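You operate a simulated robot arm through the tools that you are given. There is no shell and no other tool. Be economical: measure what you need, move in short steps, check, and stop when the job is done.

You run a simulated two-armed robot. Do the job below in one go: nothing can be reset, and whatever is moved stays where it is left.

## Task
Slide the yellow case out to the ledge of the case tray and the orange case one place forward.
Fine: slide the white case forward out of the way first and back afterwards; lift none. Set down upright: what you pick out.

It is judged by the outcome, as a careful person would: the job done as asked, and still so three seconds after it is handed in. It fails if anything else is knocked over, pushed out of place, dropped, spilled or broken.

## Robot
Two 7-joint arms with two-finger parallel grippers on one trunk, on a base that drives. Base frame: it is fixed to the floor where the robot stands at the start and does not move with it; the origin is under the middle of the robot, x ahead of it, y to its left, z up; the surface under the hand at the start is at about z = 80.6. Lengths are in cm, angles in degrees, forces in N, time in s.
The left shoulder is at the start at [7, 17.7, 112], the right one opposite. With the tool pointing down near the work surface each hand reaches from about 28 to 74 cm from the robot's upright axis, wherever it stands, measured 20 degrees to its own side. Payload 3.43 kg a hand.
The tool frame of a hand sits at the grasp point between the pads (the TCP): z along the fingers, y along the line on which they close. The tips reach 3 cm beyond it. The gripper opens to 9.4 cm. The fingers are 2.8 cm wide and 1 cm thick; the gripper's body (5 by 9.6 cm) begins 5.5 cm behind the TCP.
Orientation is that of the tool frame in the base frame, as a unit quaternion [w, x, y, z]. With the fingers straight down and closing along the base's y, the tool's x points along the base's -x, its y along +y and its z along -z.

## Interface
- The arms move only by the tool nudge_tool. It takes "left_rows", "right_rows" or both (then of equal length, played together; a hand with none holds still); each is a list of rows, each a list of 7 numbers: the opening, from 0 (shut) to 1 (fully open), then the shift along the tool's x, y, z in cm, then the turn, a rotation vector about the tool's x, y, z in rad. In form: [[grip, dx, dy, dz, wx, wy, wz], ...]. A call has 1 to 8 rows; each row is the pose to reach, as a shift and turn from the pose commanded when the call began, along the tool's axes at that moment. A row lasts 0.2 s, in which the tool goes at most 5 cm and 8.6 degrees; a call with a longer step from one row to the next is refused whole, and so is a gripper value outside its range. Where a pose cannot be reached the arm comes as near as it can. A force on the tool above 40 N (or 10 N above the force at the start of the call, whichever is more), or a blocked arm, ends the call early, and 0.2 s more pass. Each finger travels about 15.3 cm/s and halts on what it meets, pressing with about 39 N; the grip force reading is that of the motor and also rises with nothing between the fingers. The clock runs only during rows and for 0.2 s after the last one: add rows that repeat a pose to give the fingers time. The reply holds the time, the measured pose of the TCP, the force on the tool along the base axes, the opening and the grip force, in the units named above and with some noise, with the torque about the TCP (base axes, N m) and any sound that the robot's microphone picked up, and new pictures: "show" is both (left out), scene, wrist or none (wrist: the cameras of the hands that moved).
- Cameras (640 x 400 px; columns grow to the right, rows downward): "scene" is now at [12.78, -0.41, 141.34]; the picture's right is [-0.06, -1.00, 0.00], its down [-0.77, 0.05, -0.63] and it looks along [0.63, -0.04, -0.77] (base axes); focal length 250 px, centre (320, 200). "left" rides on the left gripper at [7.6, -1.4, -10.3] in its tool frame; the picture's right is [0.18, 0.98, 0.00], its down [-0.75, 0.14, -0.64] and it looks along [-0.63, 0.12, 0.77] (tool axes); focal length 243 px, centre (320, 200). "right" rides on the right gripper at [7.6, 1.4, -10.3] in its tool frame; the picture's right is [-0.18, 0.98, 0.00], its down [-0.75, -0.14, -0.64] and it looks along [-0.63, -0.12, 0.77] (tool axes); focal length 243 px, centre (320, 200). There is no depth. A picture from a camera that has moved, and an enlarged one, comes with that camera's place and axes in the base frame and with its lens.
- slide_trunk(by): slides the trunk up (or, below 0, down) by that many cm; the arms and the scene camera ride with it, the base frame stays. It gives what a move gives, with no picture.
- roll_base(legs): drives the robot by 1 to 6 legs, each [ahead, turn to the left] in cm and degrees, along the robot's own axes; the way and the turn of a leg run together, so that a leg with both is an arc; at most 150 cm and 180 degrees a leg. The arms and the cameras ride along, it lands a little off, and it stops where it bumps. It gives what a move gives, and a new picture of the scene camera.
- head_to(pan, tilt): turns the head with the scene camera to pan (to the left, within 86 degrees either way) and tilt (down, from -29 to 69), counted from straight ahead of the robot. It gives what a move gives, and a new picture of the scene camera.
- enlarge(camera, box): a new picture of the part [left, top, right, bottom] of that camera's present view, enlarged. The clock stands still meanwhile.
- sign_off(): hands the job in; it is judged then, once.

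Work in short steps. Places have to be worked out from the pictures, the camera data and where the tool is seen: move nearer, look again, correct. Check each grasp and each placing, and mend what went wrong. You have 120 turns and 260 pictures in all, those below and enlarged ones among them. Open the grippers and draw the arms clear of the work before you hand the job in, unless the task says otherwise; then end with one line.

The tools are called after ">>>" by a JSON object that holds its "fn" and its "kwargs". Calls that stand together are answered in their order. nudge_tool: Moves the arms, as the interface text tells. Its arguments: {"type":"object","properties":{"left_rows":{"type":"array"},"right_rows":{"type":"array"},"show":{"type":"string","enum":["both","scene","wrist","none"]}},"required":[]} The other tools are called the same way: slide_trunk (by) slides the trunk up or down; roll_base (legs) drives the base; head_to (pan, tilt) turns the head that bears the scene camera; enlarge (camera, box) takes an enlarged picture of a part of a camera's view; sign_off () hands the job in.

At the start:

```text
time: 0.0
left_tcp_pos: [54.08, 22.61, 107.55]
left_orientation: [0.0, 0.002, 1.0, 0.001]
left_ft_force: [-0.9, 0.3, -0.3]
left_ft_torque: [-0.02, 0.0, 0.0]
left_opening: 9.39
left_grasp_force: 0.1
right_tcp_pos: [43.76, -11.87, 104.5]
right_orientation: [0.001, 0.003, 1.0, 0.0]
right_ft_force: [0.5, -0.5, -0.1]
right_ft_torque: [0.01, 0.0, 0.02]
right_opening: 9.39
right_grasp_force: 0.1
trunk travel left (down, up): [-70.0, 14.0]
robot x, y, heading: [-0.27, 0.23, -0.0]
head pan, tilt: [-3.5, 50.7]
```

scene: 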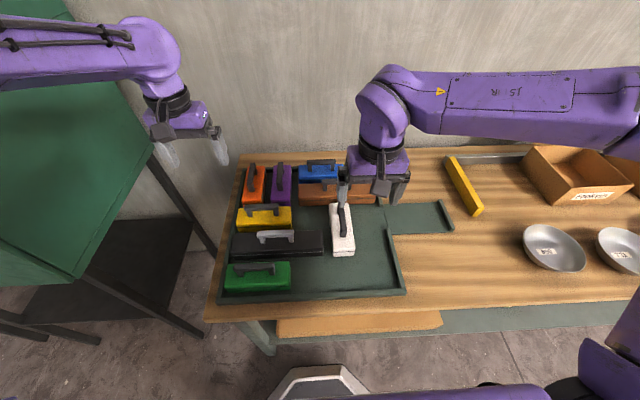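
right: 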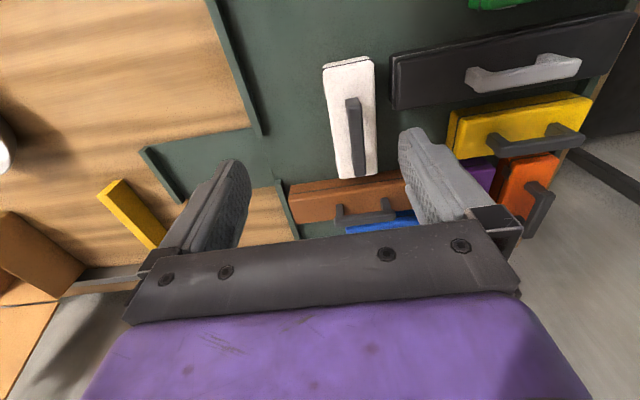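
left: 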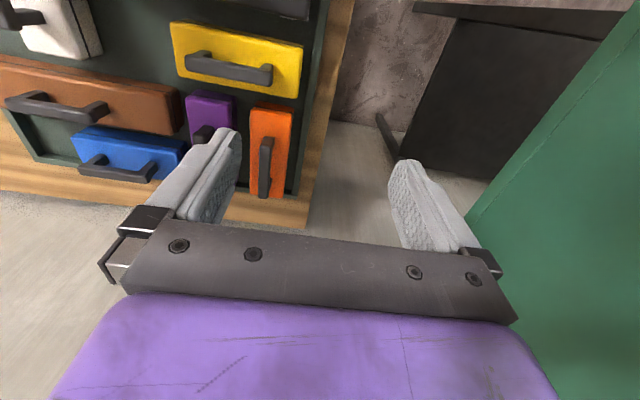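

I see a sliding-block tray with cases; I take an enlarged view to work out the layout.

>>> {"fn": "enlarge", "kwargs": {"camera": "scene", "box": [200, 140, 480, 315]}}

>>> {"fn": "enlarge", "kwargs": {"camera": "right", "box": [120, 0, 640, 325]}}

```text
2.29 times, centred on (340, 228) of scene
camera zoom: at [12.78, -0.41, 141.34], right [-0.06, -1.0, 0.0], down [-0.77, 0.05, -0.63], along [0.63, -0.04, -0.77], focal length 571 px, centre (274, 137)
```

zoom: 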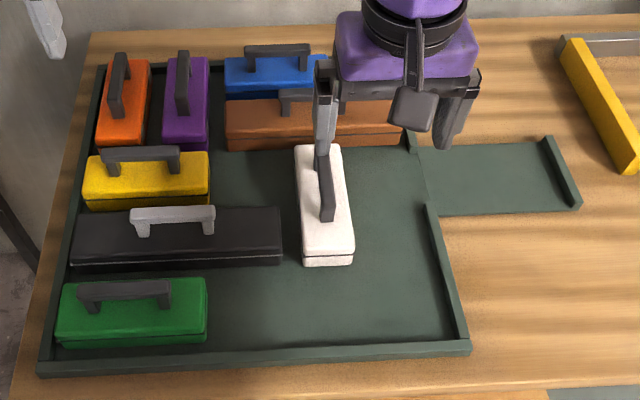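

```text
1.23 times, centred on (380, 162) of right
camera zoom: at [36.22, -10.28, 114.77], right [0.19, 0.98, 0.0], down [0.75, -0.15, 0.64], along [0.63, -0.12, -0.77], focal length 299 px, centre (246, 246)
```

zoom: 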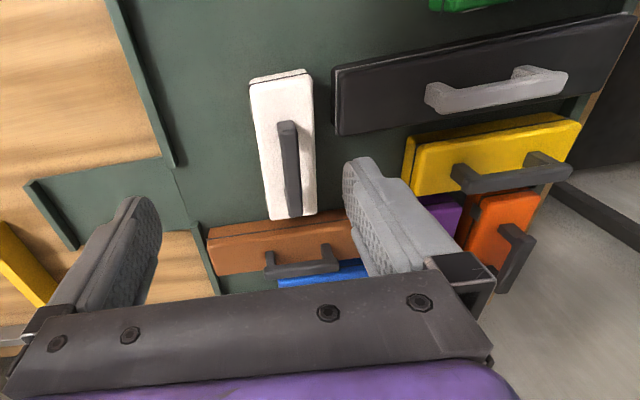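

The tray looks like a 5×5 grid with about 8.6 cm pitch. The exit ledge is on the right of the third row, and white blocks it in column 4. I bring the right hand over white's handle and look closer.

>>> {"fn": "nudge_tool", "kwargs": {"right_rows": [[0.5, -3.5, 1.6, 2, 0, 0, 0], [0.5, -7, 3.3, 5, 0, 0, 0], [0.5, -7, 3.3, 8, 0, 0, 0], [0.5, -7, 3.3, 8, 0, 0, 0]]}}

```text
time: 1.0
left_tcp_pos: [54.19, 22.63, 107.6]
left_orientation: [0.0, 0.004, 1.0, 0.0]
left_ft_force: [-0.1, 0.5, -1.2]
left_ft_torque: [-0.02, 0.01, 0.02]
left_opening: 9.42
left_grasp_force: 0.1
right_tcp_pos: [50.74, -8.56, 96.61]
right_orientation: [-0.001, 0.003, 1.0, 0.0]
right_ft_force: [-0.2, 0.2, -0.2]
right_ft_torque: [0.02, 0.01, 0.0]
right_opening: 4.7
right_grasp_force: 0.1
trunk travel left (down, up): [-70.0, 14.0]
robot x, y, heading: [-0.26, 0.04, -0.2]
head pan, tilt: [-3.5, 50.7]
camera scene: at [12.79, -0.36, 141.33], right [-0.06, -1.0, 0.0], down [-0.77, 0.05, -0.63], along [0.63, -0.04, -0.77], focal length 250 px, centre (320, 200)
camera right: at [43.26, -6.86, 106.84], right [0.19, 0.98, 0.0], down [0.75, -0.15, 0.64], along [0.63, -0.12, -0.77], focal length 243 px, centre (320, 200)
```

scene: 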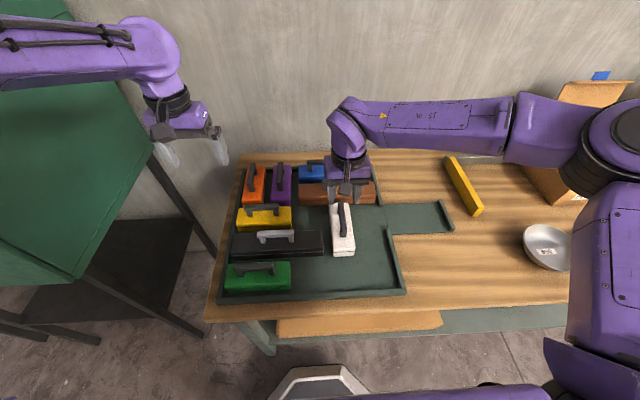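
right: 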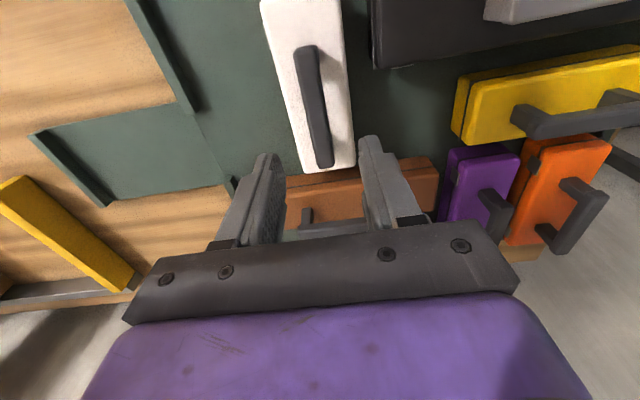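

White's handle is centred at about (50.6, -8.6), right under the hand. I estimate case tops near z≈84 and handle tops near 87, so I go down to TCP 89.6 and look again.

>>> {"fn": "nudge_tool", "kwargs": {"right_rows": [[0.45, 0, 0, 3.5, 0, 0, 0], [0.45, 0, 0, 7, 0, 0, 0], [0.45, 0, 0, 7, 0, 0, 0]], "show": "wrist"}}

>>> {"fn": "enlarge", "kwargs": {"camera": "scene", "box": [270, 170, 410, 270]}}

```text
time: 1.8
left_tcp_pos: [54.19, 22.55, 107.68]
left_orientation: [0.0, 0.003, 1.0, 0.0]
left_ft_force: [0.2, -0.1, 0.7]
left_ft_torque: [-0.03, 0.02, 0.01]
left_opening: 9.4
left_grasp_force: 0.1
right_tcp_pos: [50.71, -8.47, 89.72]
right_orientation: [0.0, 0.003, 1.0, 0.0]
right_ft_force: [1.0, -0.6, -0.6]
right_ft_torque: [-0.01, -0.01, -0.02]
right_opening: 4.23
right_grasp_force: 0.1
trunk travel left (down, up): [-70.0, 14.0]
robot x, y, heading: [-0.29, -0.11, 0.0]
head pan, tilt: [-3.5, 50.7]
camera right: at [43.21, -6.99, 99.85], right [0.19, 0.98, 0.0], down [0.75, -0.15, 0.64], along [0.63, -0.12, -0.77], focal length 243 px, centre (320, 200)
```

right: 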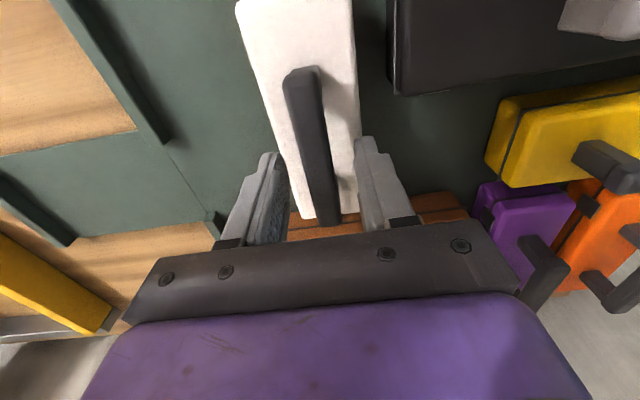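

```text
4.00 times, centred on (340, 220) of scene
camera zoom: at [12.71, -0.4, 141.34], right [-0.06, -1.0, 0.0], down [-0.77, 0.05, -0.63], along [0.63, -0.04, -0.77], focal length 1000 px, centre (240, 120)
```

zoom: 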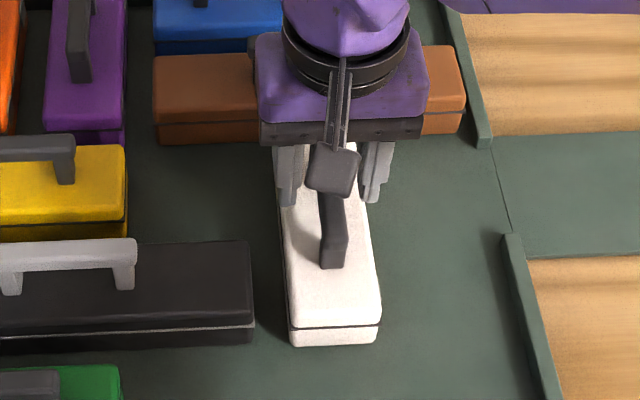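

Handle top is about 87 and the fingers straddle it. I go down to TCP ~88 and close.

>>> {"fn": "nudge_tool", "kwargs": {"right_rows": [[0.45, 0, 0, 1.5, 0, 0, 0], [0.45, 0, 0, 1.8, 0, 0, 0], [0.1, 0, 0, 1.8, 0, 0, 0], [0, 0, 0, 1.8, 0, 0, 0], [0, 0, 0, 1.8, 0, 0, 0]], "show": "wrist"}}

>>> {"fn": "enlarge", "kwargs": {"camera": "scene", "box": [270, 170, 410, 270]}}

```text
time: 3.0
left_tcp_pos: [54.05, 22.62, 107.72]
left_orientation: [0.001, 0.003, 1.0, -0.001]
left_ft_force: [-0.6, 0.4, 0.2]
left_ft_torque: [-0.01, -0.02, -0.04]
left_opening: 9.41
left_grasp_force: 0.0
right_tcp_pos: [50.65, -8.45, 88.07]
right_orientation: [0.002, 0.003, 1.0, 0.0]
right_ft_force: [4.4, -1.1, 27.8]
right_ft_torque: [-0.08, 0.15, -0.14]
right_opening: 2.05
right_grasp_force: 38.8
trunk travel left (down, up): [-70.0, 14.0]
robot x, y, heading: [0.01, 0.07, -0.1]
head pan, tilt: [-3.5, 50.7]
camera right: at [43.1, -6.97, 98.24], right [0.19, 0.98, 0.0], down [0.75, -0.15, 0.65], along [0.63, -0.12, -0.76], focal length 243 px, centre (320, 200)
```

right: 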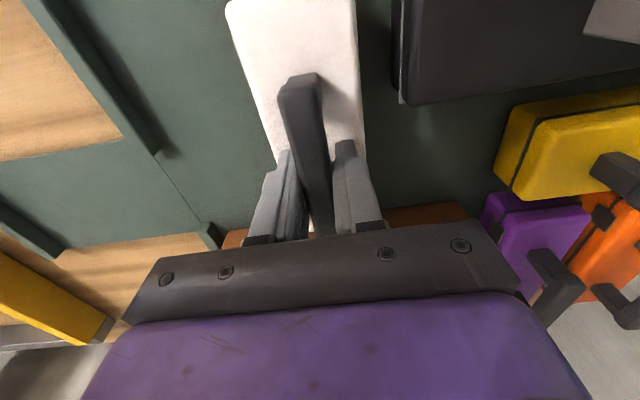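

```text
4.00 times, centred on (340, 220) of scene
camera zoom: at [12.5, -0.34, 141.39], right [-0.06, -1.0, 0.0], down [-0.77, 0.05, -0.63], along [0.63, -0.04, -0.77], focal length 1000 px, centre (240, 120)
```

zoom: 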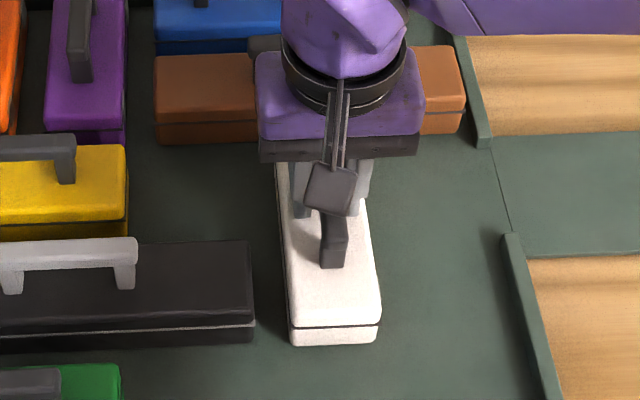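

White's handle is gripped (2.05 cm), with the tips pressing lightly on the lid. I ease the pressure and slide white 8.6 cm toward the robot.

>>> {"fn": "nudge_tool", "kwargs": {"right_rows": [[0, 0, 0, -0.25, 0, 0, 0], [0, 1.5, 0, -0.25, 0, 0, 0], [0, 3.2, 0, -0.25, 0, 0, 0], [0, 5, 0, -0.25, 0, 0, 0], [0, 6.8, 0, -0.25, 0, 0, 0], [0, 8, 0, -0.25, 0, 0, 0], [0, 8.6, 0, -0.25, 0, 0, 0], [0, 8.6, 0, -0.25, 0, 0, 0]], "show": "scene"}}

>>> {"fn": "enlarge", "kwargs": {"camera": "scene", "box": [200, 140, 480, 315]}}

```text
time: 4.8
left_tcp_pos: [54.14, 22.72, 107.58]
left_orientation: [0.001, 0.002, 1.0, 0.001]
left_ft_force: [0.3, 0.4, 0.1]
left_ft_torque: [0.01, -0.01, 0.03]
left_opening: 9.42
left_grasp_force: 0.1
right_tcp_pos: [41.98, -8.54, 88.14]
right_orientation: [0.001, 0.002, 1.0, 0.0]
right_ft_force: [8.6, 0.6, 24.8]
right_ft_torque: [-0.03, 0.09, -0.01]
right_opening: 2.02
right_grasp_force: 39.4
trunk travel left (down, up): [-70.0, 14.0]
robot x, y, heading: [0.19, 0.2, -0.1]
head pan, tilt: [-3.5, 50.7]
camera scene: at [12.68, -0.32, 141.35], right [-0.06, -1.0, 0.0], down [-0.77, 0.05, -0.63], along [0.63, -0.04, -0.77], focal length 250 px, centre (320, 200)
```

scene: 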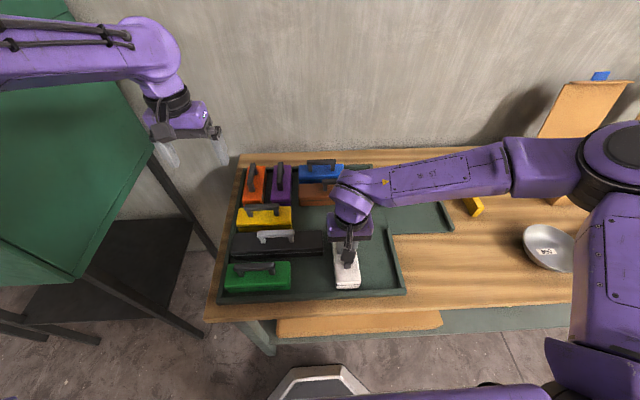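

```text
2.29 times, centred on (340, 228) of scene
camera zoom: at [12.68, -0.32, 141.35], right [-0.06, -1.0, 0.0], down [-0.77, 0.05, -0.63], along [0.63, -0.04, -0.77], focal length 571 px, centre (274, 137)
```

zoom: 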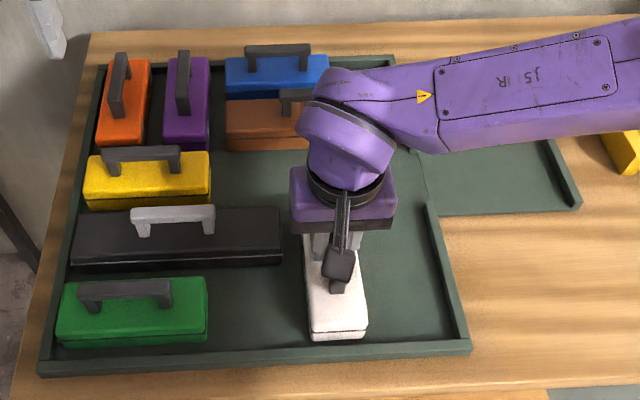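

White now sits with its near end level with green's, and the third row is clear. I release it and rise.

>>> {"fn": "nudge_tool", "kwargs": {"right_rows": [[0.45, 0, 0, 0, 0, 0, 0], [0.45, 0, 0, 0, 0, 0, 0], [0.45, 0, 0, -3, 0, 0, 0], [0.45, 0, 0, -8, 0, 0, 0], [0.45, -5, 0, -9, 0, 0, -0.14], [0.45, -9, 3, -9, 0, 0, -0.28], [0.45, -13, 6, -9, 0, 0, -0.42], [0.45, -13.5, 9, -9, 0, 0, -0.56]], "show": "scene"}}

```text
refused: row 5 steps farther than a row can; nothing moved
```

>>> {"fn": "nudge_tool", "kwargs": {"right_rows": [[0.45, 0, 0, 0, 0, 0, 0], [0.45, 0, 0, 0, 0, 0, 0], [0.45, 0, 0, -3, 0, 0, 0], [0.45, 0, 0, -7.5, 0, 0, 0], [0.45, -4, 1, -9, 0, 0, -0.14], [0.45, -8, 3, -9, 0, 0, -0.28], [0.45, -11, 6, -9, 0, 0, -0.42], [0.45, -13.5, 9, -9, 0, 0, -0.56]], "show": "scene"}}

```text
time: 6.6
left_tcp_pos: [54.09, 22.55, 107.6]
left_orientation: [0.0, 0.002, 1.0, 0.0]
left_ft_force: [-0.2, -0.4, 0.2]
left_ft_torque: [0.01, 0.0, 0.01]
left_opening: 9.4
left_grasp_force: 0.1
right_tcp_pos: [53.24, -2.69, 96.91]
right_orientation: [0.0, -0.206, 0.979, 0.002]
right_ft_force: [0.3, -0.1, 0.8]
right_ft_torque: [0.02, 0.03, -0.02]
right_opening: 4.25
right_grasp_force: 0.0
right hand out of reach, approached as far as the arm can: row 8
trunk travel left (down, up): [-70.0, 14.0]
robot x, y, heading: [-0.09, 0.15, 0.1]
head pan, tilt: [-3.5, 50.7]
camera scene: at [12.76, -0.51, 141.34], right [-0.06, -1.0, 0.0], down [-0.77, 0.05, -0.63], along [0.63, -0.04, -0.77], focal length 250 px, centre (320, 200)
```

scene: 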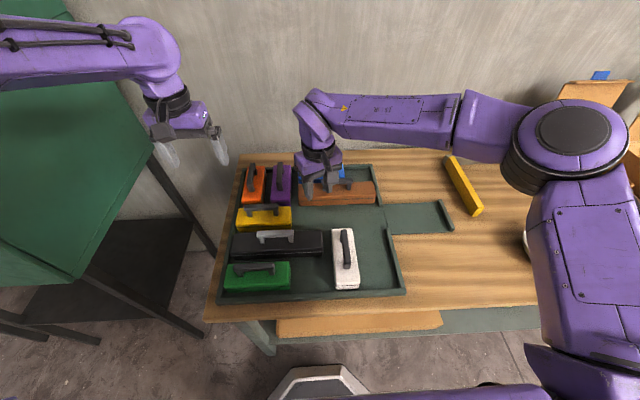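

The right wrist seems to run out turning that way. I test turning it the other way while staying high.

>>> {"fn": "nudge_tool", "kwargs": {"right_rows": [[0.45, 0, 0, -1, 0, 0, 0.14], [0.45, 0, 0, -2, 0, 0, 0.28], [0.45, 0, 0, -2, 0, 0, 0.42], [0.45, 0, 0, -2, 0, 0, 0.56], [0.45, 0, 0, -2, 0, 0, 0.7], [0.45, 0, 0, -2, 0, 0, 0.84], [0.45, 0, 0, -2, 0, 0, 0.98], [0.45, 0, 0, -2, 0, 0, 1.12]], "show": "none"}}

```text
time: 8.4
left_tcp_pos: [54.08, 22.7, 107.6]
left_orientation: [-0.001, 0.002, 1.0, 0.0]
left_ft_force: [-0.6, -0.1, -0.8]
left_ft_torque: [0.0, 0.03, 0.02]
left_opening: 9.38
left_grasp_force: 0.1
right_tcp_pos: [52.94, -2.75, 98.98]
right_orientation: [0.0, 0.347, 0.938, 0.0]
right_ft_force: [0.4, -0.1, -0.7]
right_ft_torque: [-0.03, -0.01, -0.03]
right_opening: 4.21
right_grasp_force: 0.1
trunk travel left (down, up): [-70.0, 14.0]
robot x, y, heading: [0.05, 0.14, -0.2]
head pan, tilt: [-3.5, 50.7]
```

That direction works (now +40.6°). I continue to +90°.

>>> {"fn": "nudge_tool", "kwargs": {"right_rows": [[0.45, 0, 0, 0, 0, 0, 0.123], [0.45, 0, 0, 0, 0, 0, 0.246], [0.45, 0, 0, 0, 0, 0, 0.37], [0.45, 0, 0, 0, 0, 0, 0.493], [0.45, 0, 0, 0, 0, 0, 0.616], [0.45, 0, 0, 0, 0, 0, 0.74], [0.45, 0, 0, 0, 0, 0, 0.862]], "show": "scene"}}

```text
time: 10.0
left_tcp_pos: [54.19, 22.53, 107.6]
left_orientation: [-0.001, 0.003, 1.0, 0.0]
left_ft_force: [0.6, 0.2, -0.4]
left_ft_torque: [0.01, -0.06, -0.01]
left_opening: 9.41
left_grasp_force: 0.1
right_tcp_pos: [52.94, -2.64, 99.0]
right_orientation: [0.0, 0.707, 0.707, 0.0]
right_ft_force: [-0.2, -0.4, 1.0]
right_ft_torque: [0.02, -0.01, -0.01]
right_opening: 4.24
right_grasp_force: 0.0
trunk travel left (down, up): [-70.0, 14.0]
robot x, y, heading: [-0.09, 0.15, 0.0]
head pan, tilt: [-3.5, 50.7]
camera scene: at [12.78, -0.4, 141.34], right [-0.06, -1.0, 0.0], down [-0.77, 0.05, -0.63], along [0.63, -0.04, -0.77], focal length 250 px, centre (320, 200)
```

scene: 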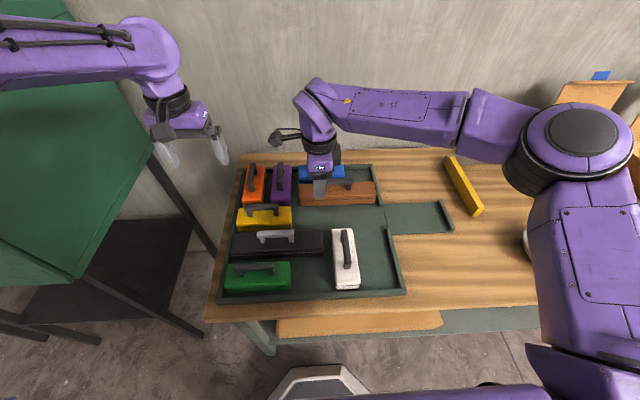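

The +90° turn is reached. I raise and retract the left hand for clearance while moving the right hand toward yellow's handle.

>>> {"fn": "nudge_tool", "kwargs": {"left_rows": [[1, 2, 0, -4, 0, 0, 0], [1, 4, 0, -8, 0, 0, 0], [1, 6, 0, -12, 0, 0, 0], [1, 8, 0, -14, 0, 0, 0], [1, 10, 0, -14, 0, 0, 0], [1, 12, 0, -14, 0, 0, 0], [1, 12, 0, -14, 0, 0, 0]], "right_rows": [[0.45, 0, 0, 0, 0, 0, 0], [0.45, 0, 0, 0, 0, 0, 0], [0.45, 0, 0, 0, 0, 0, 0], [0.45, 4, 1, 0, 0, 0, 0], [0.45, 8, 2, 0, 0, 0, 0], [0.45, 12, 2.5, 0, 0, 0, 0], [0.45, 15.7, 2.5, 0, 0, 0, 0]]}}

```text
time: 11.6
left_tcp_pos: [42.0, 23.09, 121.69]
left_orientation: [-0.001, 0.002, 1.0, -0.001]
left_ft_force: [-0.7, 0.9, -0.3]
left_ft_torque: [-0.02, -0.02, 0.02]
left_opening: 9.41
left_grasp_force: 0.0
right_tcp_pos: [55.36, 13.35, 99.03]
right_orientation: [0.001, 0.706, 0.708, -0.001]
right_ft_force: [0.8, 0.9, -0.3]
right_ft_torque: [-0.02, -0.02, -0.02]
right_opening: 4.23
right_grasp_force: 0.1
trunk travel left (down, up): [-70.0, 14.0]
robot x, y, heading: [-0.05, -0.16, 0.2]
head pan, tilt: [-3.5, 50.7]
camera scene: at [12.77, -0.04, 141.34], right [-0.06, -1.0, 0.0], down [-0.77, 0.05, -0.63], along [0.63, -0.04, -0.77], focal length 250 px, centre (320, 200)
camera right: at [56.9, 21.11, 109.1], right [0.98, -0.18, 0.0], down [-0.14, -0.75, 0.64], along [-0.12, -0.63, -0.77], focal length 243 px, centre (320, 200)
camera left: at [34.49, 21.75, 131.88], right [-0.18, 0.98, 0.0], down [0.75, 0.14, 0.64], along [0.63, 0.11, -0.77], focal length 243 px, centre (320, 200)
```

scene: 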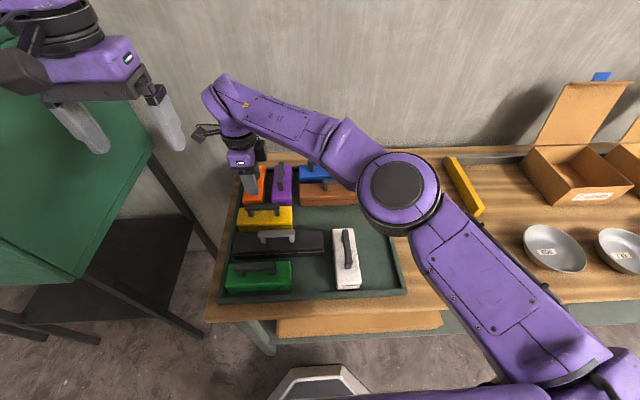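
right: 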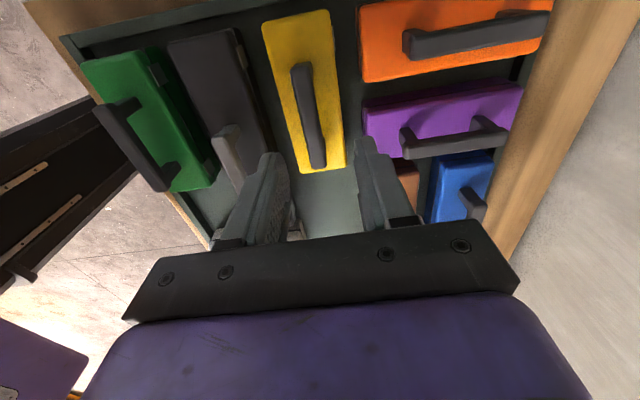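
left: 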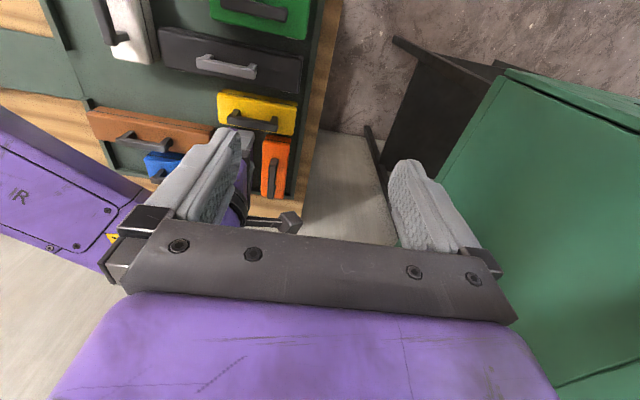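

Yellow's handle runs along y, centred near (54.6, 12.6). I move over it, go down part way and check.

>>> {"fn": "nudge_tool", "kwargs": {"right_rows": [[0.45, -0.6, -0.8, 3, 0, 0, 0], [0.45, -0.6, -0.8, 6, 0, 0, 0], [0.45, -0.6, -0.8, 8.8, 0, 0, 0], [0.45, -0.6, -0.8, 8.8, 0, 0, 0]], "show": "wrist"}}

>>> {"fn": "enlarge", "kwargs": {"camera": "scene", "box": [200, 140, 340, 240]}}

```text
time: 12.6
left_tcp_pos: [42.25, 22.81, 121.56]
left_orientation: [0.0, 0.003, 1.0, 0.0]
left_ft_force: [0.1, 0.0, -0.3]
left_ft_torque: [-0.02, -0.03, 0.0]
left_opening: 9.4
left_grasp_force: 0.0
right_tcp_pos: [54.63, 12.46, 90.07]
right_orientation: [0.0, 0.706, 0.708, 0.0]
right_ft_force: [0.5, 0.2, 0.5]
right_ft_torque: [0.0, 0.0, 0.02]
right_opening: 4.24
right_grasp_force: 0.2
trunk travel left (down, up): [-70.0, 14.0]
robot x, y, heading: [-0.26, -0.02, 0.2]
head pan, tilt: [-3.5, 50.7]
camera right: at [56.24, 20.24, 100.31], right [0.98, -0.18, 0.0], down [-0.14, -0.75, 0.64], along [-0.12, -0.63, -0.77], focal length 243 px, centre (320, 200)
```

right: 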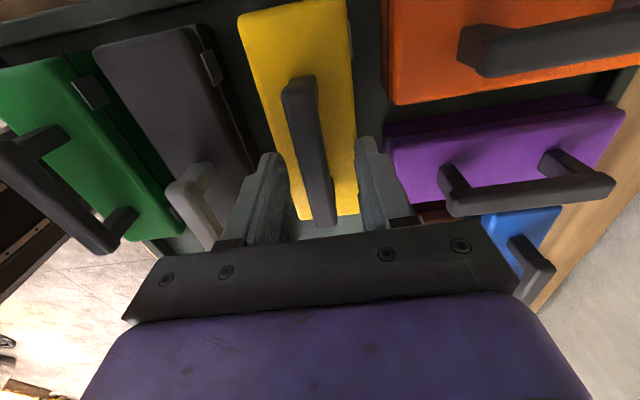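

```text
4.00 times, centred on (270, 190) of scene
camera zoom: at [12.75, -0.38, 141.34], right [-0.06, -1.0, 0.0], down [-0.77, 0.05, -0.63], along [0.63, -0.04, -0.77], focal length 1000 px, centre (520, 240)
```

zoom: 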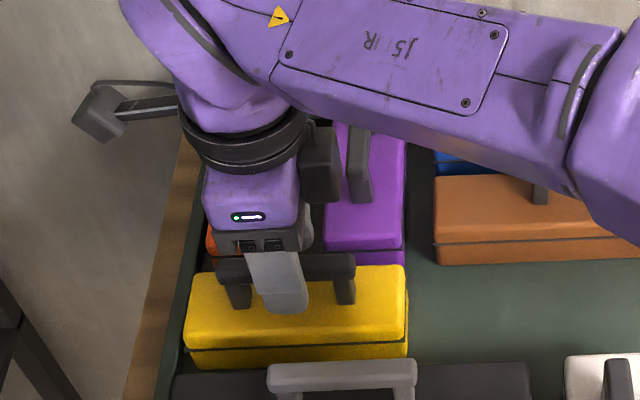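

Fingers straddle yellow's handle. I descend 1.7 cm and close.

>>> {"fn": "nudge_tool", "kwargs": {"right_rows": [[0.45, 0, 0, 1, 0, 0, 0], [0.45, 0, 0, 1.7, 0, 0, 0], [0.1, 0, 0, 1.7, 0, 0, 0], [0, 0, 0, 1.7, 0, 0, 0], [0, 0, 0, 1.7, 0, 0, 0]], "show": "wrist"}}

```text
time: 13.8
left_tcp_pos: [42.09, 22.75, 121.58]
left_orientation: [0.0, 0.002, 1.0, 0.001]
left_ft_force: [1.0, 0.4, 1.3]
left_ft_torque: [0.02, -0.01, 0.01]
left_opening: 9.4
left_grasp_force: 0.2
right_tcp_pos: [54.67, 12.54, 88.57]
right_orientation: [0.0, 0.707, 0.707, 0.0]
right_ft_force: [-0.3, -0.3, -0.6]
right_ft_torque: [0.14, -0.02, 0.09]
right_opening: 1.99
right_grasp_force: 38.4
trunk travel left (down, up): [-70.0, 14.0]
robot x, y, heading: [-0.25, -0.01, -0.0]
head pan, tilt: [-3.5, 50.7]
camera right: at [56.19, 20.14, 98.66], right [0.98, -0.18, 0.0], down [-0.14, -0.75, 0.64], along [-0.12, -0.63, -0.77], focal length 243 px, centre (320, 200)
```

right: 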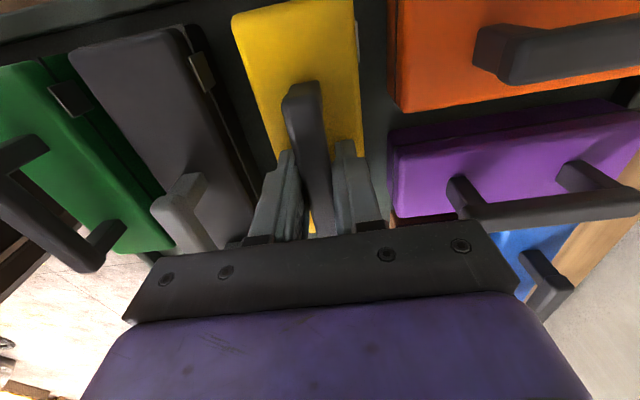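

Yellow is gripped with no load on the hand. I slide it 20 cm right along its row, stopping short of the opening to check alignment.

>>> {"fn": "nudge_tool", "kwargs": {"right_rows": [[0, -1.5, 0, 0.1, 0, 0, 0], [0, -4, 0, 0.1, 0, 0, 0], [0, -7, 0, 0.1, 0, 0, 0], [0, -10, 0, 0.1, 0, 0, 0], [0, -13, -0.1, 0.1, 0, 0, 0], [0, -16, -0.2, 0.1, 0, 0, 0], [0, -18.5, -0.3, 0.1, 0, 0, 0], [0, -20, -0.3, 0.1, 0, 0, 0]], "show": "scene"}}

>>> {"fn": "enlarge", "kwargs": {"camera": "scene", "box": [280, 160, 476, 282]}}

```text
time: 15.6
left_tcp_pos: [42.22, 22.94, 121.72]
left_orientation: [0.0, 0.002, 1.0, 0.0]
left_ft_force: [0.6, -0.1, 0.3]
left_ft_torque: [-0.04, -0.02, -0.03]
left_opening: 9.39
left_grasp_force: 0.1
right_tcp_pos: [54.44, -7.53, 88.5]
right_orientation: [0.0, 0.706, 0.708, 0.001]
right_ft_force: [0.4, 1.6, 9.7]
right_ft_torque: [0.4, -0.05, -0.04]
right_opening: 2.0
right_grasp_force: 38.9
trunk travel left (down, up): [-70.0, 14.0]
robot x, y, heading: [0.05, 0.08, -0.2]
head pan, tilt: [-3.5, 50.7]
camera scene: at [12.65, -0.35, 141.36], right [-0.06, -1.0, 0.0], down [-0.77, 0.05, -0.63], along [0.63, -0.04, -0.77], focal length 250 px, centre (320, 200)
```

scene: 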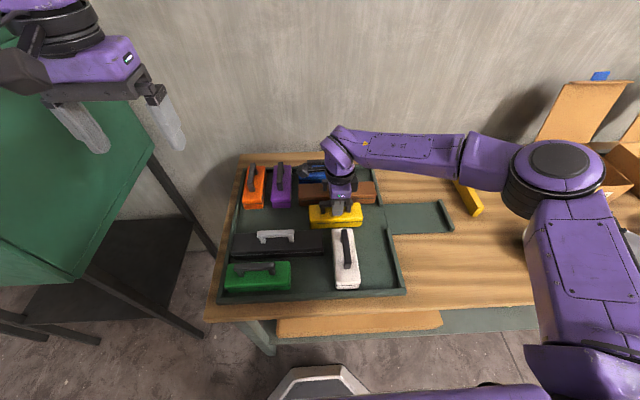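

```text
3.27 times, centred on (378, 221) of scene
camera zoom: at [12.65, -0.35, 141.36], right [-0.06, -1.0, 0.0], down [-0.77, 0.05, -0.63], along [0.63, -0.04, -0.77], focal length 816 px, centre (131, 131)
```

zoom: 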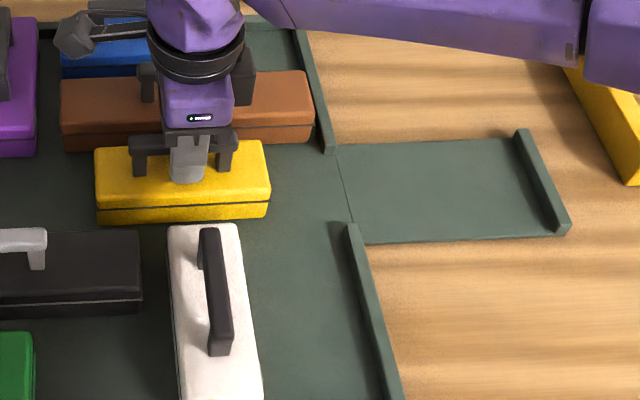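

The opening is centred about 1 cm closer than yellow, and white leaves about 3 cm clearance. I shift yellow 0.9 cm toward me while sliding, then go on to the ledge, leaving the final approach for after a check.

>>> {"fn": "nudge_tool", "kwargs": {"right_rows": [[0, -1, -0.3, 0, 0, 0, 0], [0, -2.5, -0.7, 0, 0, 0, 0], [0, -4, -0.9, 0, 0, 0, 0], [0, -7, -0.9, 0, 0, 0, 0], [0, -10, -0.9, 0, 0, 0, 0], [0, -13, -0.9, 0, 0, 0, 0], [0, -16, -0.9, 0, 0, 0, 0], [0, -18, -0.9, 0, 0, 0, 0]], "show": "scene"}}

>>> {"fn": "enlarge", "kwargs": {"camera": "scene", "box": [280, 160, 476, 282]}}

```text
time: 17.4
left_tcp_pos: [42.07, 22.87, 121.71]
left_orientation: [0.001, 0.004, 1.0, 0.0]
left_ft_force: [0.7, -0.1, 0.3]
left_ft_torque: [-0.03, 0.03, 0.0]
left_opening: 9.4
left_grasp_force: 0.0
right_tcp_pos: [53.58, -25.76, 88.33]
right_orientation: [0.001, 0.706, 0.708, 0.001]
right_ft_force: [-2.3, 2.3, 9.2]
right_ft_torque: [-0.26, -0.1, -0.04]
right_opening: 2.02
right_grasp_force: 38.6
trunk travel left (down, up): [-70.0, 14.0]
robot x, y, heading: [0.13, 0.36, 0.0]
head pan, tilt: [-3.5, 50.7]
camera scene: at [12.62, -0.29, 141.35], right [-0.06, -1.0, 0.0], down [-0.77, 0.05, -0.63], along [0.63, -0.04, -0.77], focal length 250 px, centre (320, 200)
```

scene: 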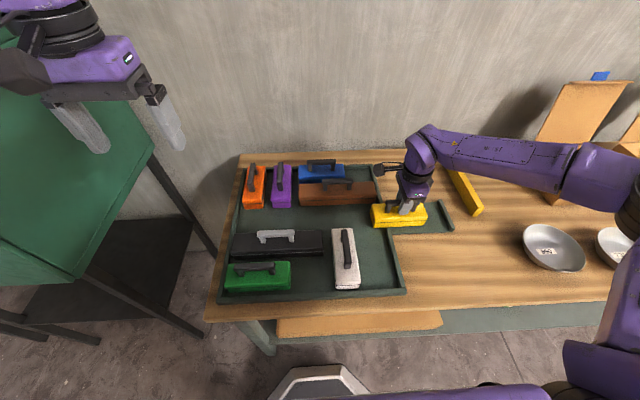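

```text
3.27 times, centred on (378, 221) of scene
camera zoom: at [12.62, -0.29, 141.35], right [-0.06, -1.0, 0.0], down [-0.77, 0.05, -0.63], along [0.63, -0.04, -0.77], focal length 816 px, centre (131, 131)
```

zoom: 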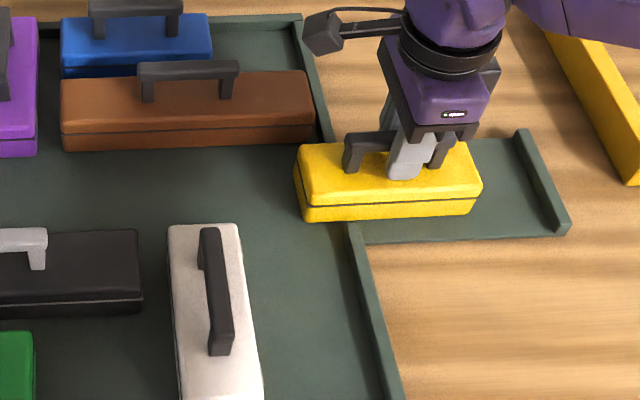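

Yellow is most of the way through the opening. About 4 cm is needed to clear the boundary and 5.6 cm is free, so I slide 4.9 cm more.

>>> {"fn": "nudge_tool", "kwargs": {"right_rows": [[0, -1.5, 0, 0, 0, 0, 0], [0, -3.5, 0, 0, 0, 0, 0], [0, -4.9, 0, 0, 0, 0, 0], [0, -4.9, 0, 0, 0, 0, 0]], "show": "none"}}

>>> {"fn": "enlarge", "kwargs": {"camera": "scene", "box": [280, 160, 476, 282]}}

```text
time: 18.4
left_tcp_pos: [42.04, 22.9, 121.59]
left_orientation: [0.002, 0.003, 1.0, -0.001]
left_ft_force: [0.1, 0.2, -0.1]
left_ft_torque: [0.03, -0.01, -0.02]
left_opening: 9.38
left_grasp_force: 0.1
right_tcp_pos: [53.41, -30.43, 88.41]
right_orientation: [0.001, 0.705, 0.709, 0.001]
right_ft_force: [0.7, 4.5, 8.2]
right_ft_torque: [-0.07, 0.03, 0.06]
right_opening: 2.02
right_grasp_force: 39.1
trunk travel left (down, up): [-70.0, 14.0]
robot x, y, heading: [-0.32, 0.32, -0.2]
head pan, tilt: [-3.5, 50.7]
```

```text
3.27 times, centred on (378, 221) of scene
camera zoom: at [12.66, -0.27, 141.35], right [-0.06, -1.0, 0.0], down [-0.77, 0.05, -0.63], along [0.63, -0.04, -0.77], focal length 816 px, centre (131, 131)
```

zoom: 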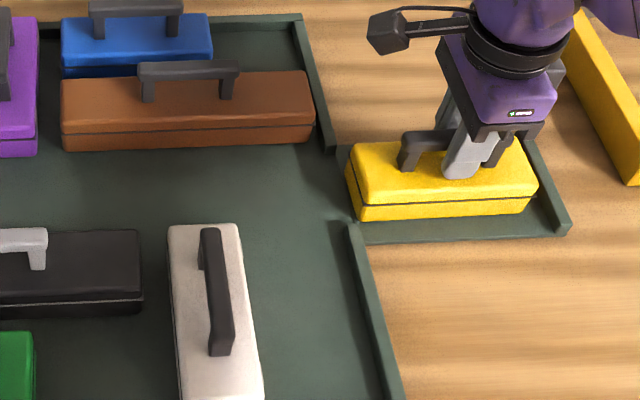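

Yellow lies fully on the ledge between the boundary and the end lip. I release it, lift the right hand, and bring the left hand toward orange.

>>> {"fn": "nudge_tool", "kwargs": {"right_rows": [[0.45, 0, 0, 0, 0, 0, 0], [0.45, 0, 0, 0, 0, 0, 0], [0.45, 0, 0, -3, 0, 0, 0], [0.45, 0, 0, -7, 0, 0, 0], [0.45, 2, 0, -10, 0, 0, -0.14], [0.45, 5, -1, -10, 0, 0, -0.28], [0.45, 9, -3, -10, 0, 0, -0.42], [0.45, 12, -6, -10, 0, 0, -0.56]], "left_rows": [[0.6, 0, 0, 0, 0, 0, 0], [0.5, -4, -1, 2, 0, 0, 0], [0.45, -8, -2, 4, 0, 0, 0], [0.45, -12, -3, 7, 0, 0, 0], [0.45, -15, -4, 10, 0, 0, 0], [0.45, -18, -5, 13, 0, 0, 0], [0.45, -21, -5.7, 16, 0, 0, 0], [0.45, -24, -5.9, 19, 0, 0, 0]]}}

```text
refused: row 4 steps farther than a row can; nothing moved
```

>>> {"fn": "nudge_tool", "kwargs": {"right_rows": [[0.45, 0, 0, 0, 0, 0, 0], [0.45, 0, 0, 0, 0, 0, 0], [0.45, 0, 0, -3, 0, 0, 0], [0.45, 0, 0, -7, 0, 0, 0], [0.45, 2, 0, -10, 0, 0, -0.14], [0.45, 5, -1, -10, 0, 0, -0.28], [0.45, 8.5, -3, -10, 0, 0, -0.42], [0.45, 11.5, -6, -10, 0, 0, -0.56]], "left_rows": [[0.6, -2, 0, 0, 0, 0, 0], [0.5, -5, -1, 2, 0, 0, 0], [0.45, -8, -2, 5, 0, 0, 0], [0.45, -11, -3, 8, 0, 0, 0], [0.45, -14, -4, 11, 0, 0, 0], [0.45, -17.5, -5, 14, 0, 0, 0], [0.45, -21, -5.7, 17, 0, 0, 0], [0.45, -24, -5.9, 20, 0, 0, 0]]}}

```text
time: 20.2
left_tcp_pos: [66.14, 16.67, 101.5]
left_orientation: [0.0, 0.003, 1.0, 0.0]
left_ft_force: [0.0, -0.3, 0.2]
left_ft_torque: [-0.03, 0.02, 0.02]
left_opening: 4.25
left_grasp_force: 0.0
right_tcp_pos: [47.54, -18.82, 98.26]
right_orientation: [0.0, 0.482, 0.876, 0.0]
right_ft_force: [-0.2, 0.2, -0.4]
right_ft_torque: [-0.01, 0.02, 0.0]
right_opening: 4.24
right_grasp_force: 0.0
trunk travel left (down, up): [-70.0, 14.0]
robot x, y, heading: [-0.09, 0.24, -0.1]
head pan, tilt: [-3.5, 50.7]
camera scene: at [12.9, -0.3, 141.33], right [-0.06, -1.0, 0.0], down [-0.77, 0.05, -0.63], along [0.63, -0.04, -0.77], focal length 250 px, centre (320, 200)
camera right: at [44.84, -11.58, 108.45], right [0.93, 0.37, 0.0], down [0.28, -0.71, 0.64], along [0.24, -0.6, -0.77], focal length 243 px, centre (320, 200)
camera left: at [58.59, 15.26, 111.73], right [-0.18, 0.98, 0.0], down [0.75, 0.14, 0.64], along [0.63, 0.11, -0.77], focal length 243 px, centre (320, 200)
```

scene: 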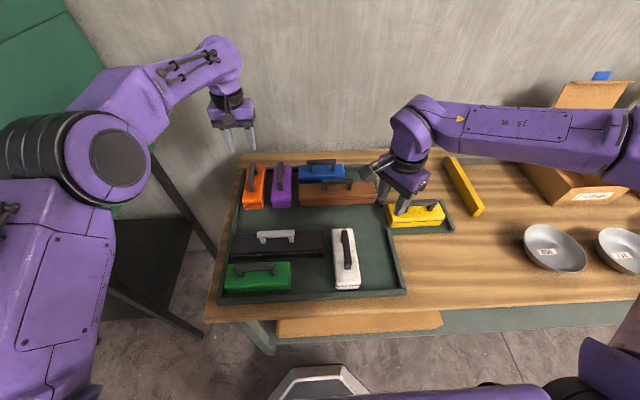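
right: 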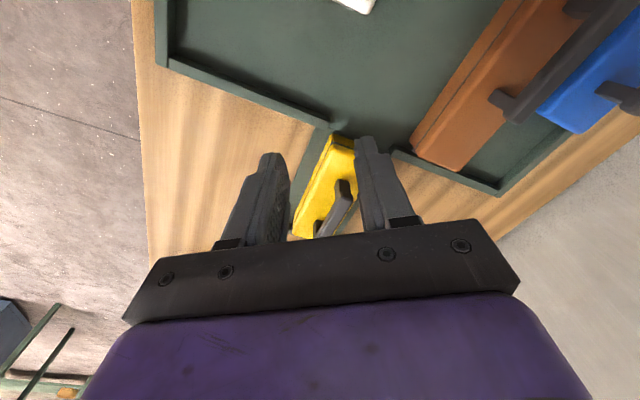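
left: 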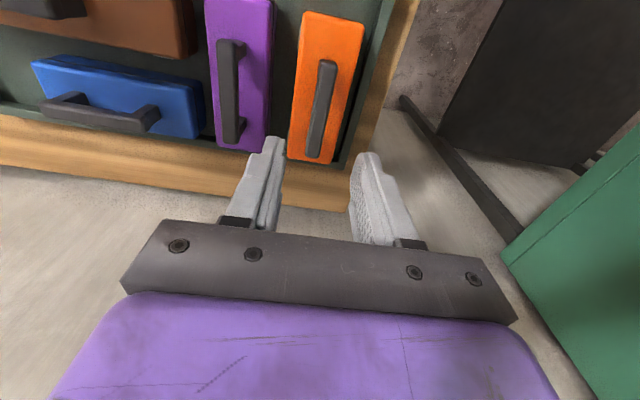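

Orange's handle is centred near (67.8, 16.9), almost under the left hand. I lower the left hand toward it while the right hand turns back over white.

>>> {"fn": "nudge_tool", "kwargs": {"right_rows": [[0.45, 2, 0, 0, 0, 0, -0.143], [0.45, 4, 0.2, 0, 0, 0, -0.287], [0.45, 6, 0.4, 0, 0, 0, -0.43], [0.45, 8, 0.6, 0, 0, 0, -0.574], [0.45, 10, 0.8, 0, 0, 0, -0.718], [0.45, 11.6, 0.9, 0, 0, 0, -0.86], [0.45, 11.6, 0.9, 0, 0, 0, -1.005]], "left_rows": [[0.45, -0.6, 0.1, 2, 0, 0, 0], [0.45, -1.2, 0.2, 4, 0, 0, 0], [0.45, -1.2, 0.2, 6, 0, 0, 0], [0.45, -1.2, 0.2, 8, 0, 0, 0], [0.45, -1.2, 0.2, 10, 0, 0, 0], [0.45, -1.2, 0.2, 11.4, 0, 0, 0], [0.45, -1.2, 0.2, 11.4, 0, 0, 0]]}}

```text
time: 21.8
left_tcp_pos: [67.33, 16.78, 90.06]
left_orientation: [-0.001, 0.003, 1.0, 0.0]
left_ft_force: [1.0, 0.2, -0.1]
left_ft_torque: [0.0, -0.04, 0.01]
left_opening: 4.23
left_grasp_force: 0.1
right_tcp_pos: [42.04, -8.73, 98.35]
right_orientation: [0.0, 0.0, 1.0, 0.001]
right_ft_force: [0.1, 0.2, 0.3]
right_ft_torque: [0.02, 0.03, 0.03]
right_opening: 4.21
right_grasp_force: 0.0
trunk travel left (down, up): [-70.0, 14.0]
robot x, y, heading: [0.21, -0.17, 0.0]
head pan, tilt: [-3.5, 50.7]
camera scene: at [12.78, -0.44, 141.34], right [-0.06, -1.0, 0.0], down [-0.77, 0.05, -0.63], along [0.63, -0.04, -0.77], focal length 250 px, centre (320, 200)
camera right: at [34.55, -7.17, 108.6], right [0.18, 0.98, 0.0], down [0.75, -0.14, 0.64], along [0.63, -0.12, -0.77], focal length 243 px, centre (320, 200)
camera left: at [59.71, 15.44, 100.38], right [-0.18, 0.98, 0.0], down [0.75, 0.14, 0.64], along [0.63, 0.12, -0.77], focal length 243 px, centre (320, 200)
```

scene: 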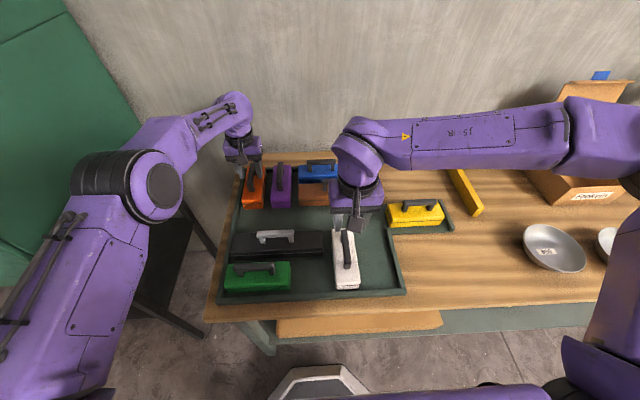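
right: 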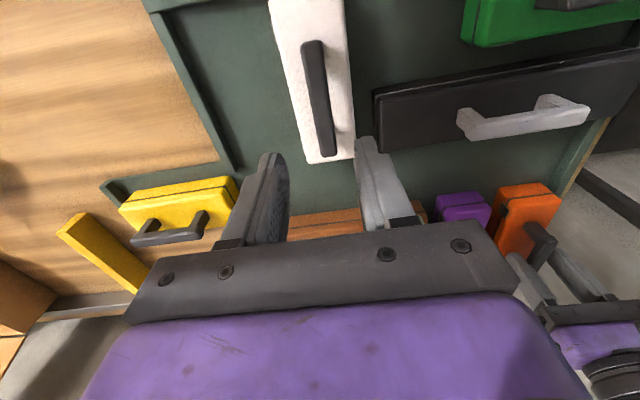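
left: 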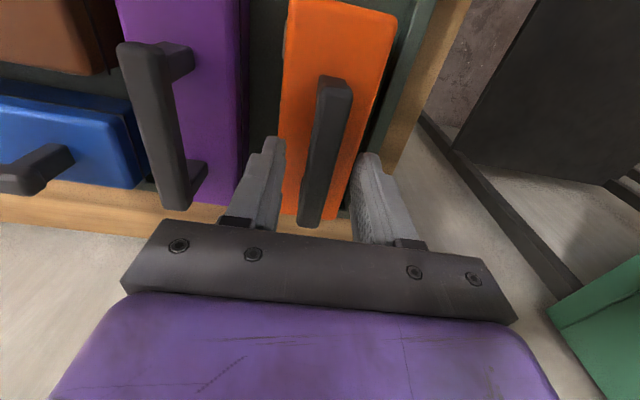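

Both hands straddle their handles. Left goes down and grips orange; right goes down to just above white's handle.

>>> {"fn": "nudge_tool", "kwargs": {"left_rows": [[0.45, 0, 0, 1, 0, 0, 0], [0.45, 0, 0, 1.6, 0, 0, 0], [0.1, 0, 0, 1.6, 0, 0, 0], [0, 0, 0, 1.6, 0, 0, 0], [0, 0, 0, 1.6, 0, 0, 0]], "right_rows": [[0.45, 0, 0, 2, 0, 0, 0], [0.45, 0, 0, 4, 0, 0, 0], [0.45, 0, 0, 6, 0, 0, 0], [0.45, 0, 0, 8, 0, 0, 0], [0.45, 0, 0, 8, 0, 0, 0]], "show": "wrist"}}

```text
time: 23.0
left_tcp_pos: [67.37, 16.87, 88.46]
left_orientation: [0.0, 0.003, 1.0, 0.0]
left_ft_force: [-0.4, -1.1, 0.5]
left_ft_torque: [-0.03, 0.07, -0.03]
left_opening: 2.0
left_grasp_force: 39.0
right_tcp_pos: [42.19, -8.89, 90.22]
right_orientation: [0.001, 0.002, 1.0, 0.0]
right_ft_force: [0.1, 0.6, 0.0]
right_ft_torque: [-0.01, 0.02, -0.01]
right_opening: 4.23
right_grasp_force: 0.2
trunk travel left (down, up): [-70.0, 14.0]
robot x, y, heading: [0.01, 0.12, -0.1]
head pan, tilt: [-3.5, 50.7]
camera right: at [34.73, -7.29, 100.43], right [0.19, 0.98, 0.0], down [0.75, -0.14, 0.64], along [0.63, -0.12, -0.77], focal length 243 px, centre (320, 200)
camera left: at [59.74, 15.42, 98.75], right [-0.18, 0.98, 0.0], down [0.75, 0.14, 0.64], along [0.63, 0.12, -0.77], focal length 243 px, centre (320, 200)
```

right: 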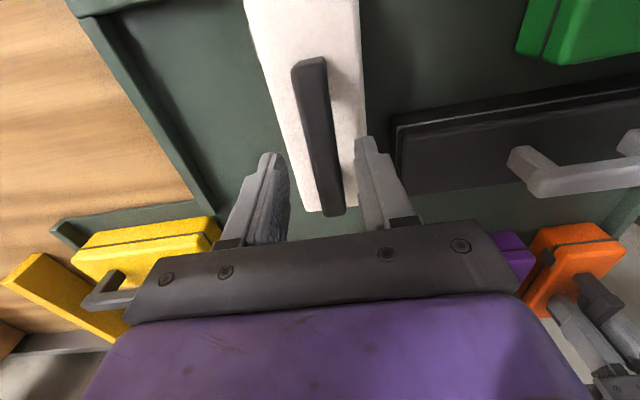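
left: 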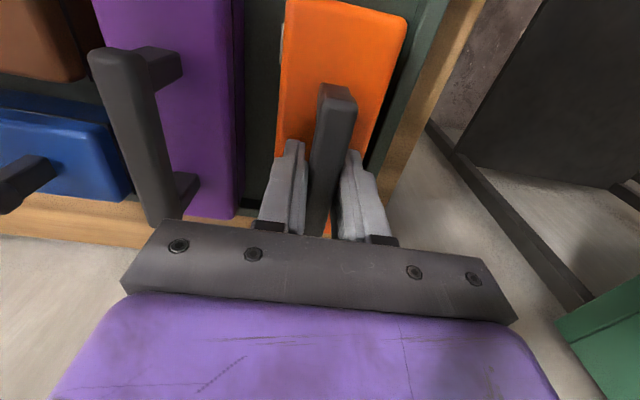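

Orange is gripped without load. Left slides it 8.6 cm toward the robot while right goes down and grips white.

>>> {"fn": "nudge_tool", "kwargs": {"left_rows": [[0, 1, 0, 0.1, 0, 0, 0], [0, 2.8, 0, 0.1, 0, 0, 0], [0, 4.6, 0, 0.1, 0, 0, 0], [0, 6.4, 0, 0.1, 0, 0, 0], [0, 7.8, 0, 0.1, 0, 0, 0], [0, 8.6, 0, 0.1, 0, 0, 0], [0, 8.6, 0, 0.1, 0, 0, 0]], "right_rows": [[0.45, 0, 0, 1, 0, 0, 0], [0.45, 0, 0, 1.7, 0, 0, 0], [0.1, 0, 0, 1.7, 0, 0, 0], [0, 0, 0, 1.7, 0, 0, 0], [0, 0, 0, 1.7, 0, 0, 0], [0, 0, 0, 1.7, 0, 0, 0], [0, 0, 0, 1.7, 0, 0, 0]], "show": "scene"}}

>>> {"fn": "enlarge", "kwargs": {"camera": "scene", "box": [200, 140, 480, 315]}}

```text
time: 24.6
left_tcp_pos: [58.74, 16.63, 88.48]
left_orientation: [0.001, 0.002, 1.0, 0.0]
left_ft_force: [4.4, 1.0, 10.9]
left_ft_torque: [-0.01, -0.12, 0.06]
left_opening: 2.02
left_grasp_force: 39.1
right_tcp_pos: [42.03, -8.81, 88.65]
right_orientation: [0.001, 0.001, 1.0, -0.001]
right_ft_force: [-0.5, -0.1, -0.1]
right_ft_torque: [-0.01, -0.05, 0.04]
right_opening: 2.02
right_grasp_force: 38.4
trunk travel left (down, up): [-70.0, 14.0]
robot x, y, heading: [0.25, 0.19, -0.0]
head pan, tilt: [-3.5, 50.7]
camera scene: at [12.7, -0.45, 141.34], right [-0.06, -1.0, 0.0], down [-0.77, 0.05, -0.63], along [0.63, -0.04, -0.77], focal length 250 px, centre (320, 200)
```

scene: 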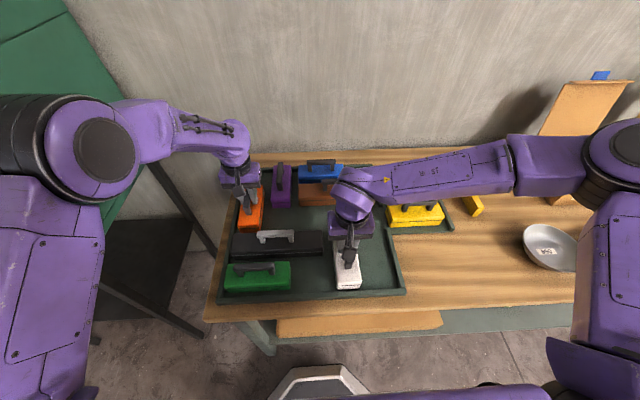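

```text
2.29 times, centred on (340, 228) of scene
camera zoom: at [12.7, -0.45, 141.34], right [-0.06, -1.0, 0.0], down [-0.77, 0.05, -0.63], along [0.63, -0.04, -0.77], focal length 571 px, centre (274, 137)
```

zoom: 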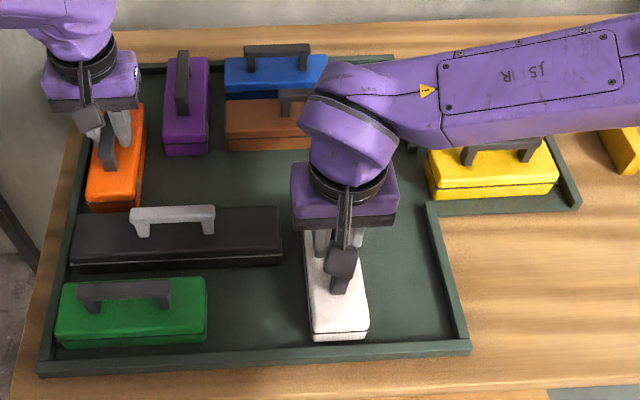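

Orange is now where yellow's row was. Left releases it and rises, while right slides white back 8.65 cm to its original place.

>>> {"fn": "nudge_tool", "kwargs": {"left_rows": [[0.45, 0, 0, 0, 0, 0, 0], [0.45, 0, 0, 0, 0, 0, 0], [0.45, 0, 0, -3, 0, 0, 0], [0.45, 0, 0, -7, 0, 0, 0], [0.45, 0, 0, -11, 0, 0, 0], [0.45, 1, 0.5, -15, 0, 0, 0], [0.45, 3, 1.5, -19, 0, 0, 0], [0.45, 6, 3, -22, 0, 0, 0]], "right_rows": [[0, -1, 0, 0.1, 0, 0, 0], [0, -2.8, 0.1, 0.1, 0, 0, 0], [0, -4.6, 0.2, 0.1, 0, 0, 0], [0, -6.4, 0.25, 0.1, 0, 0, 0], [0, -7.8, 0.25, 0.1, 0, 0, 0], [0, -8.6, 0.25, 0.1, 0, 0, 0], [0, -8.65, 0.25, 0.1, 0, 0, 0], [0, -8.65, 0.25, 0.1, 0, 0, 0]], "show": "none"}}

>>> {"fn": "enlarge", "kwargs": {"camera": "scene", "box": [200, 140, 480, 315]}}

```text
time: 26.4
left_tcp_pos: [52.64, 20.17, 110.51]
left_orientation: [0.001, 0.002, 1.0, 0.0]
left_ft_force: [0.4, 0.1, -0.5]
left_ft_torque: [-0.04, -0.06, -0.03]
left_opening: 4.23
left_grasp_force: 0.0
right_tcp_pos: [50.72, -8.46, 88.65]
right_orientation: [0.0, 0.002, 1.0, 0.001]
right_ft_force: [-1.0, 0.0, 0.0]
right_ft_torque: [0.0, -0.05, -0.03]
right_opening: 2.0
right_grasp_force: 38.9
trunk travel left (down, up): [-70.0, 14.0]
robot x, y, heading: [-0.04, -0.23, -0.1]
head pan, tilt: [-3.5, 50.7]
```

```text
2.29 times, centred on (340, 228) of scene
camera zoom: at [12.57, -0.34, 141.34], right [-0.06, -1.0, 0.0], down [-0.77, 0.05, -0.63], along [0.63, -0.04, -0.77], focal length 571 px, centre (274, 137)
```

zoom: 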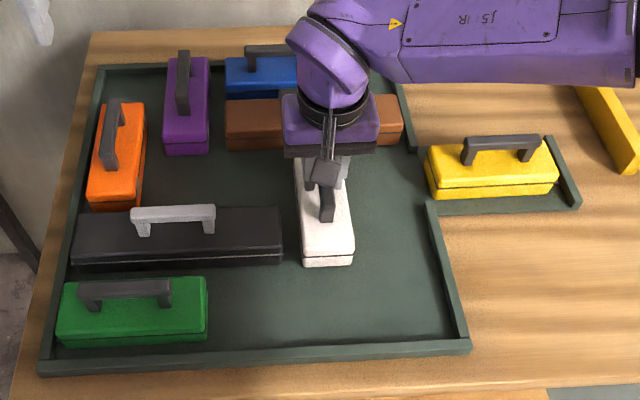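

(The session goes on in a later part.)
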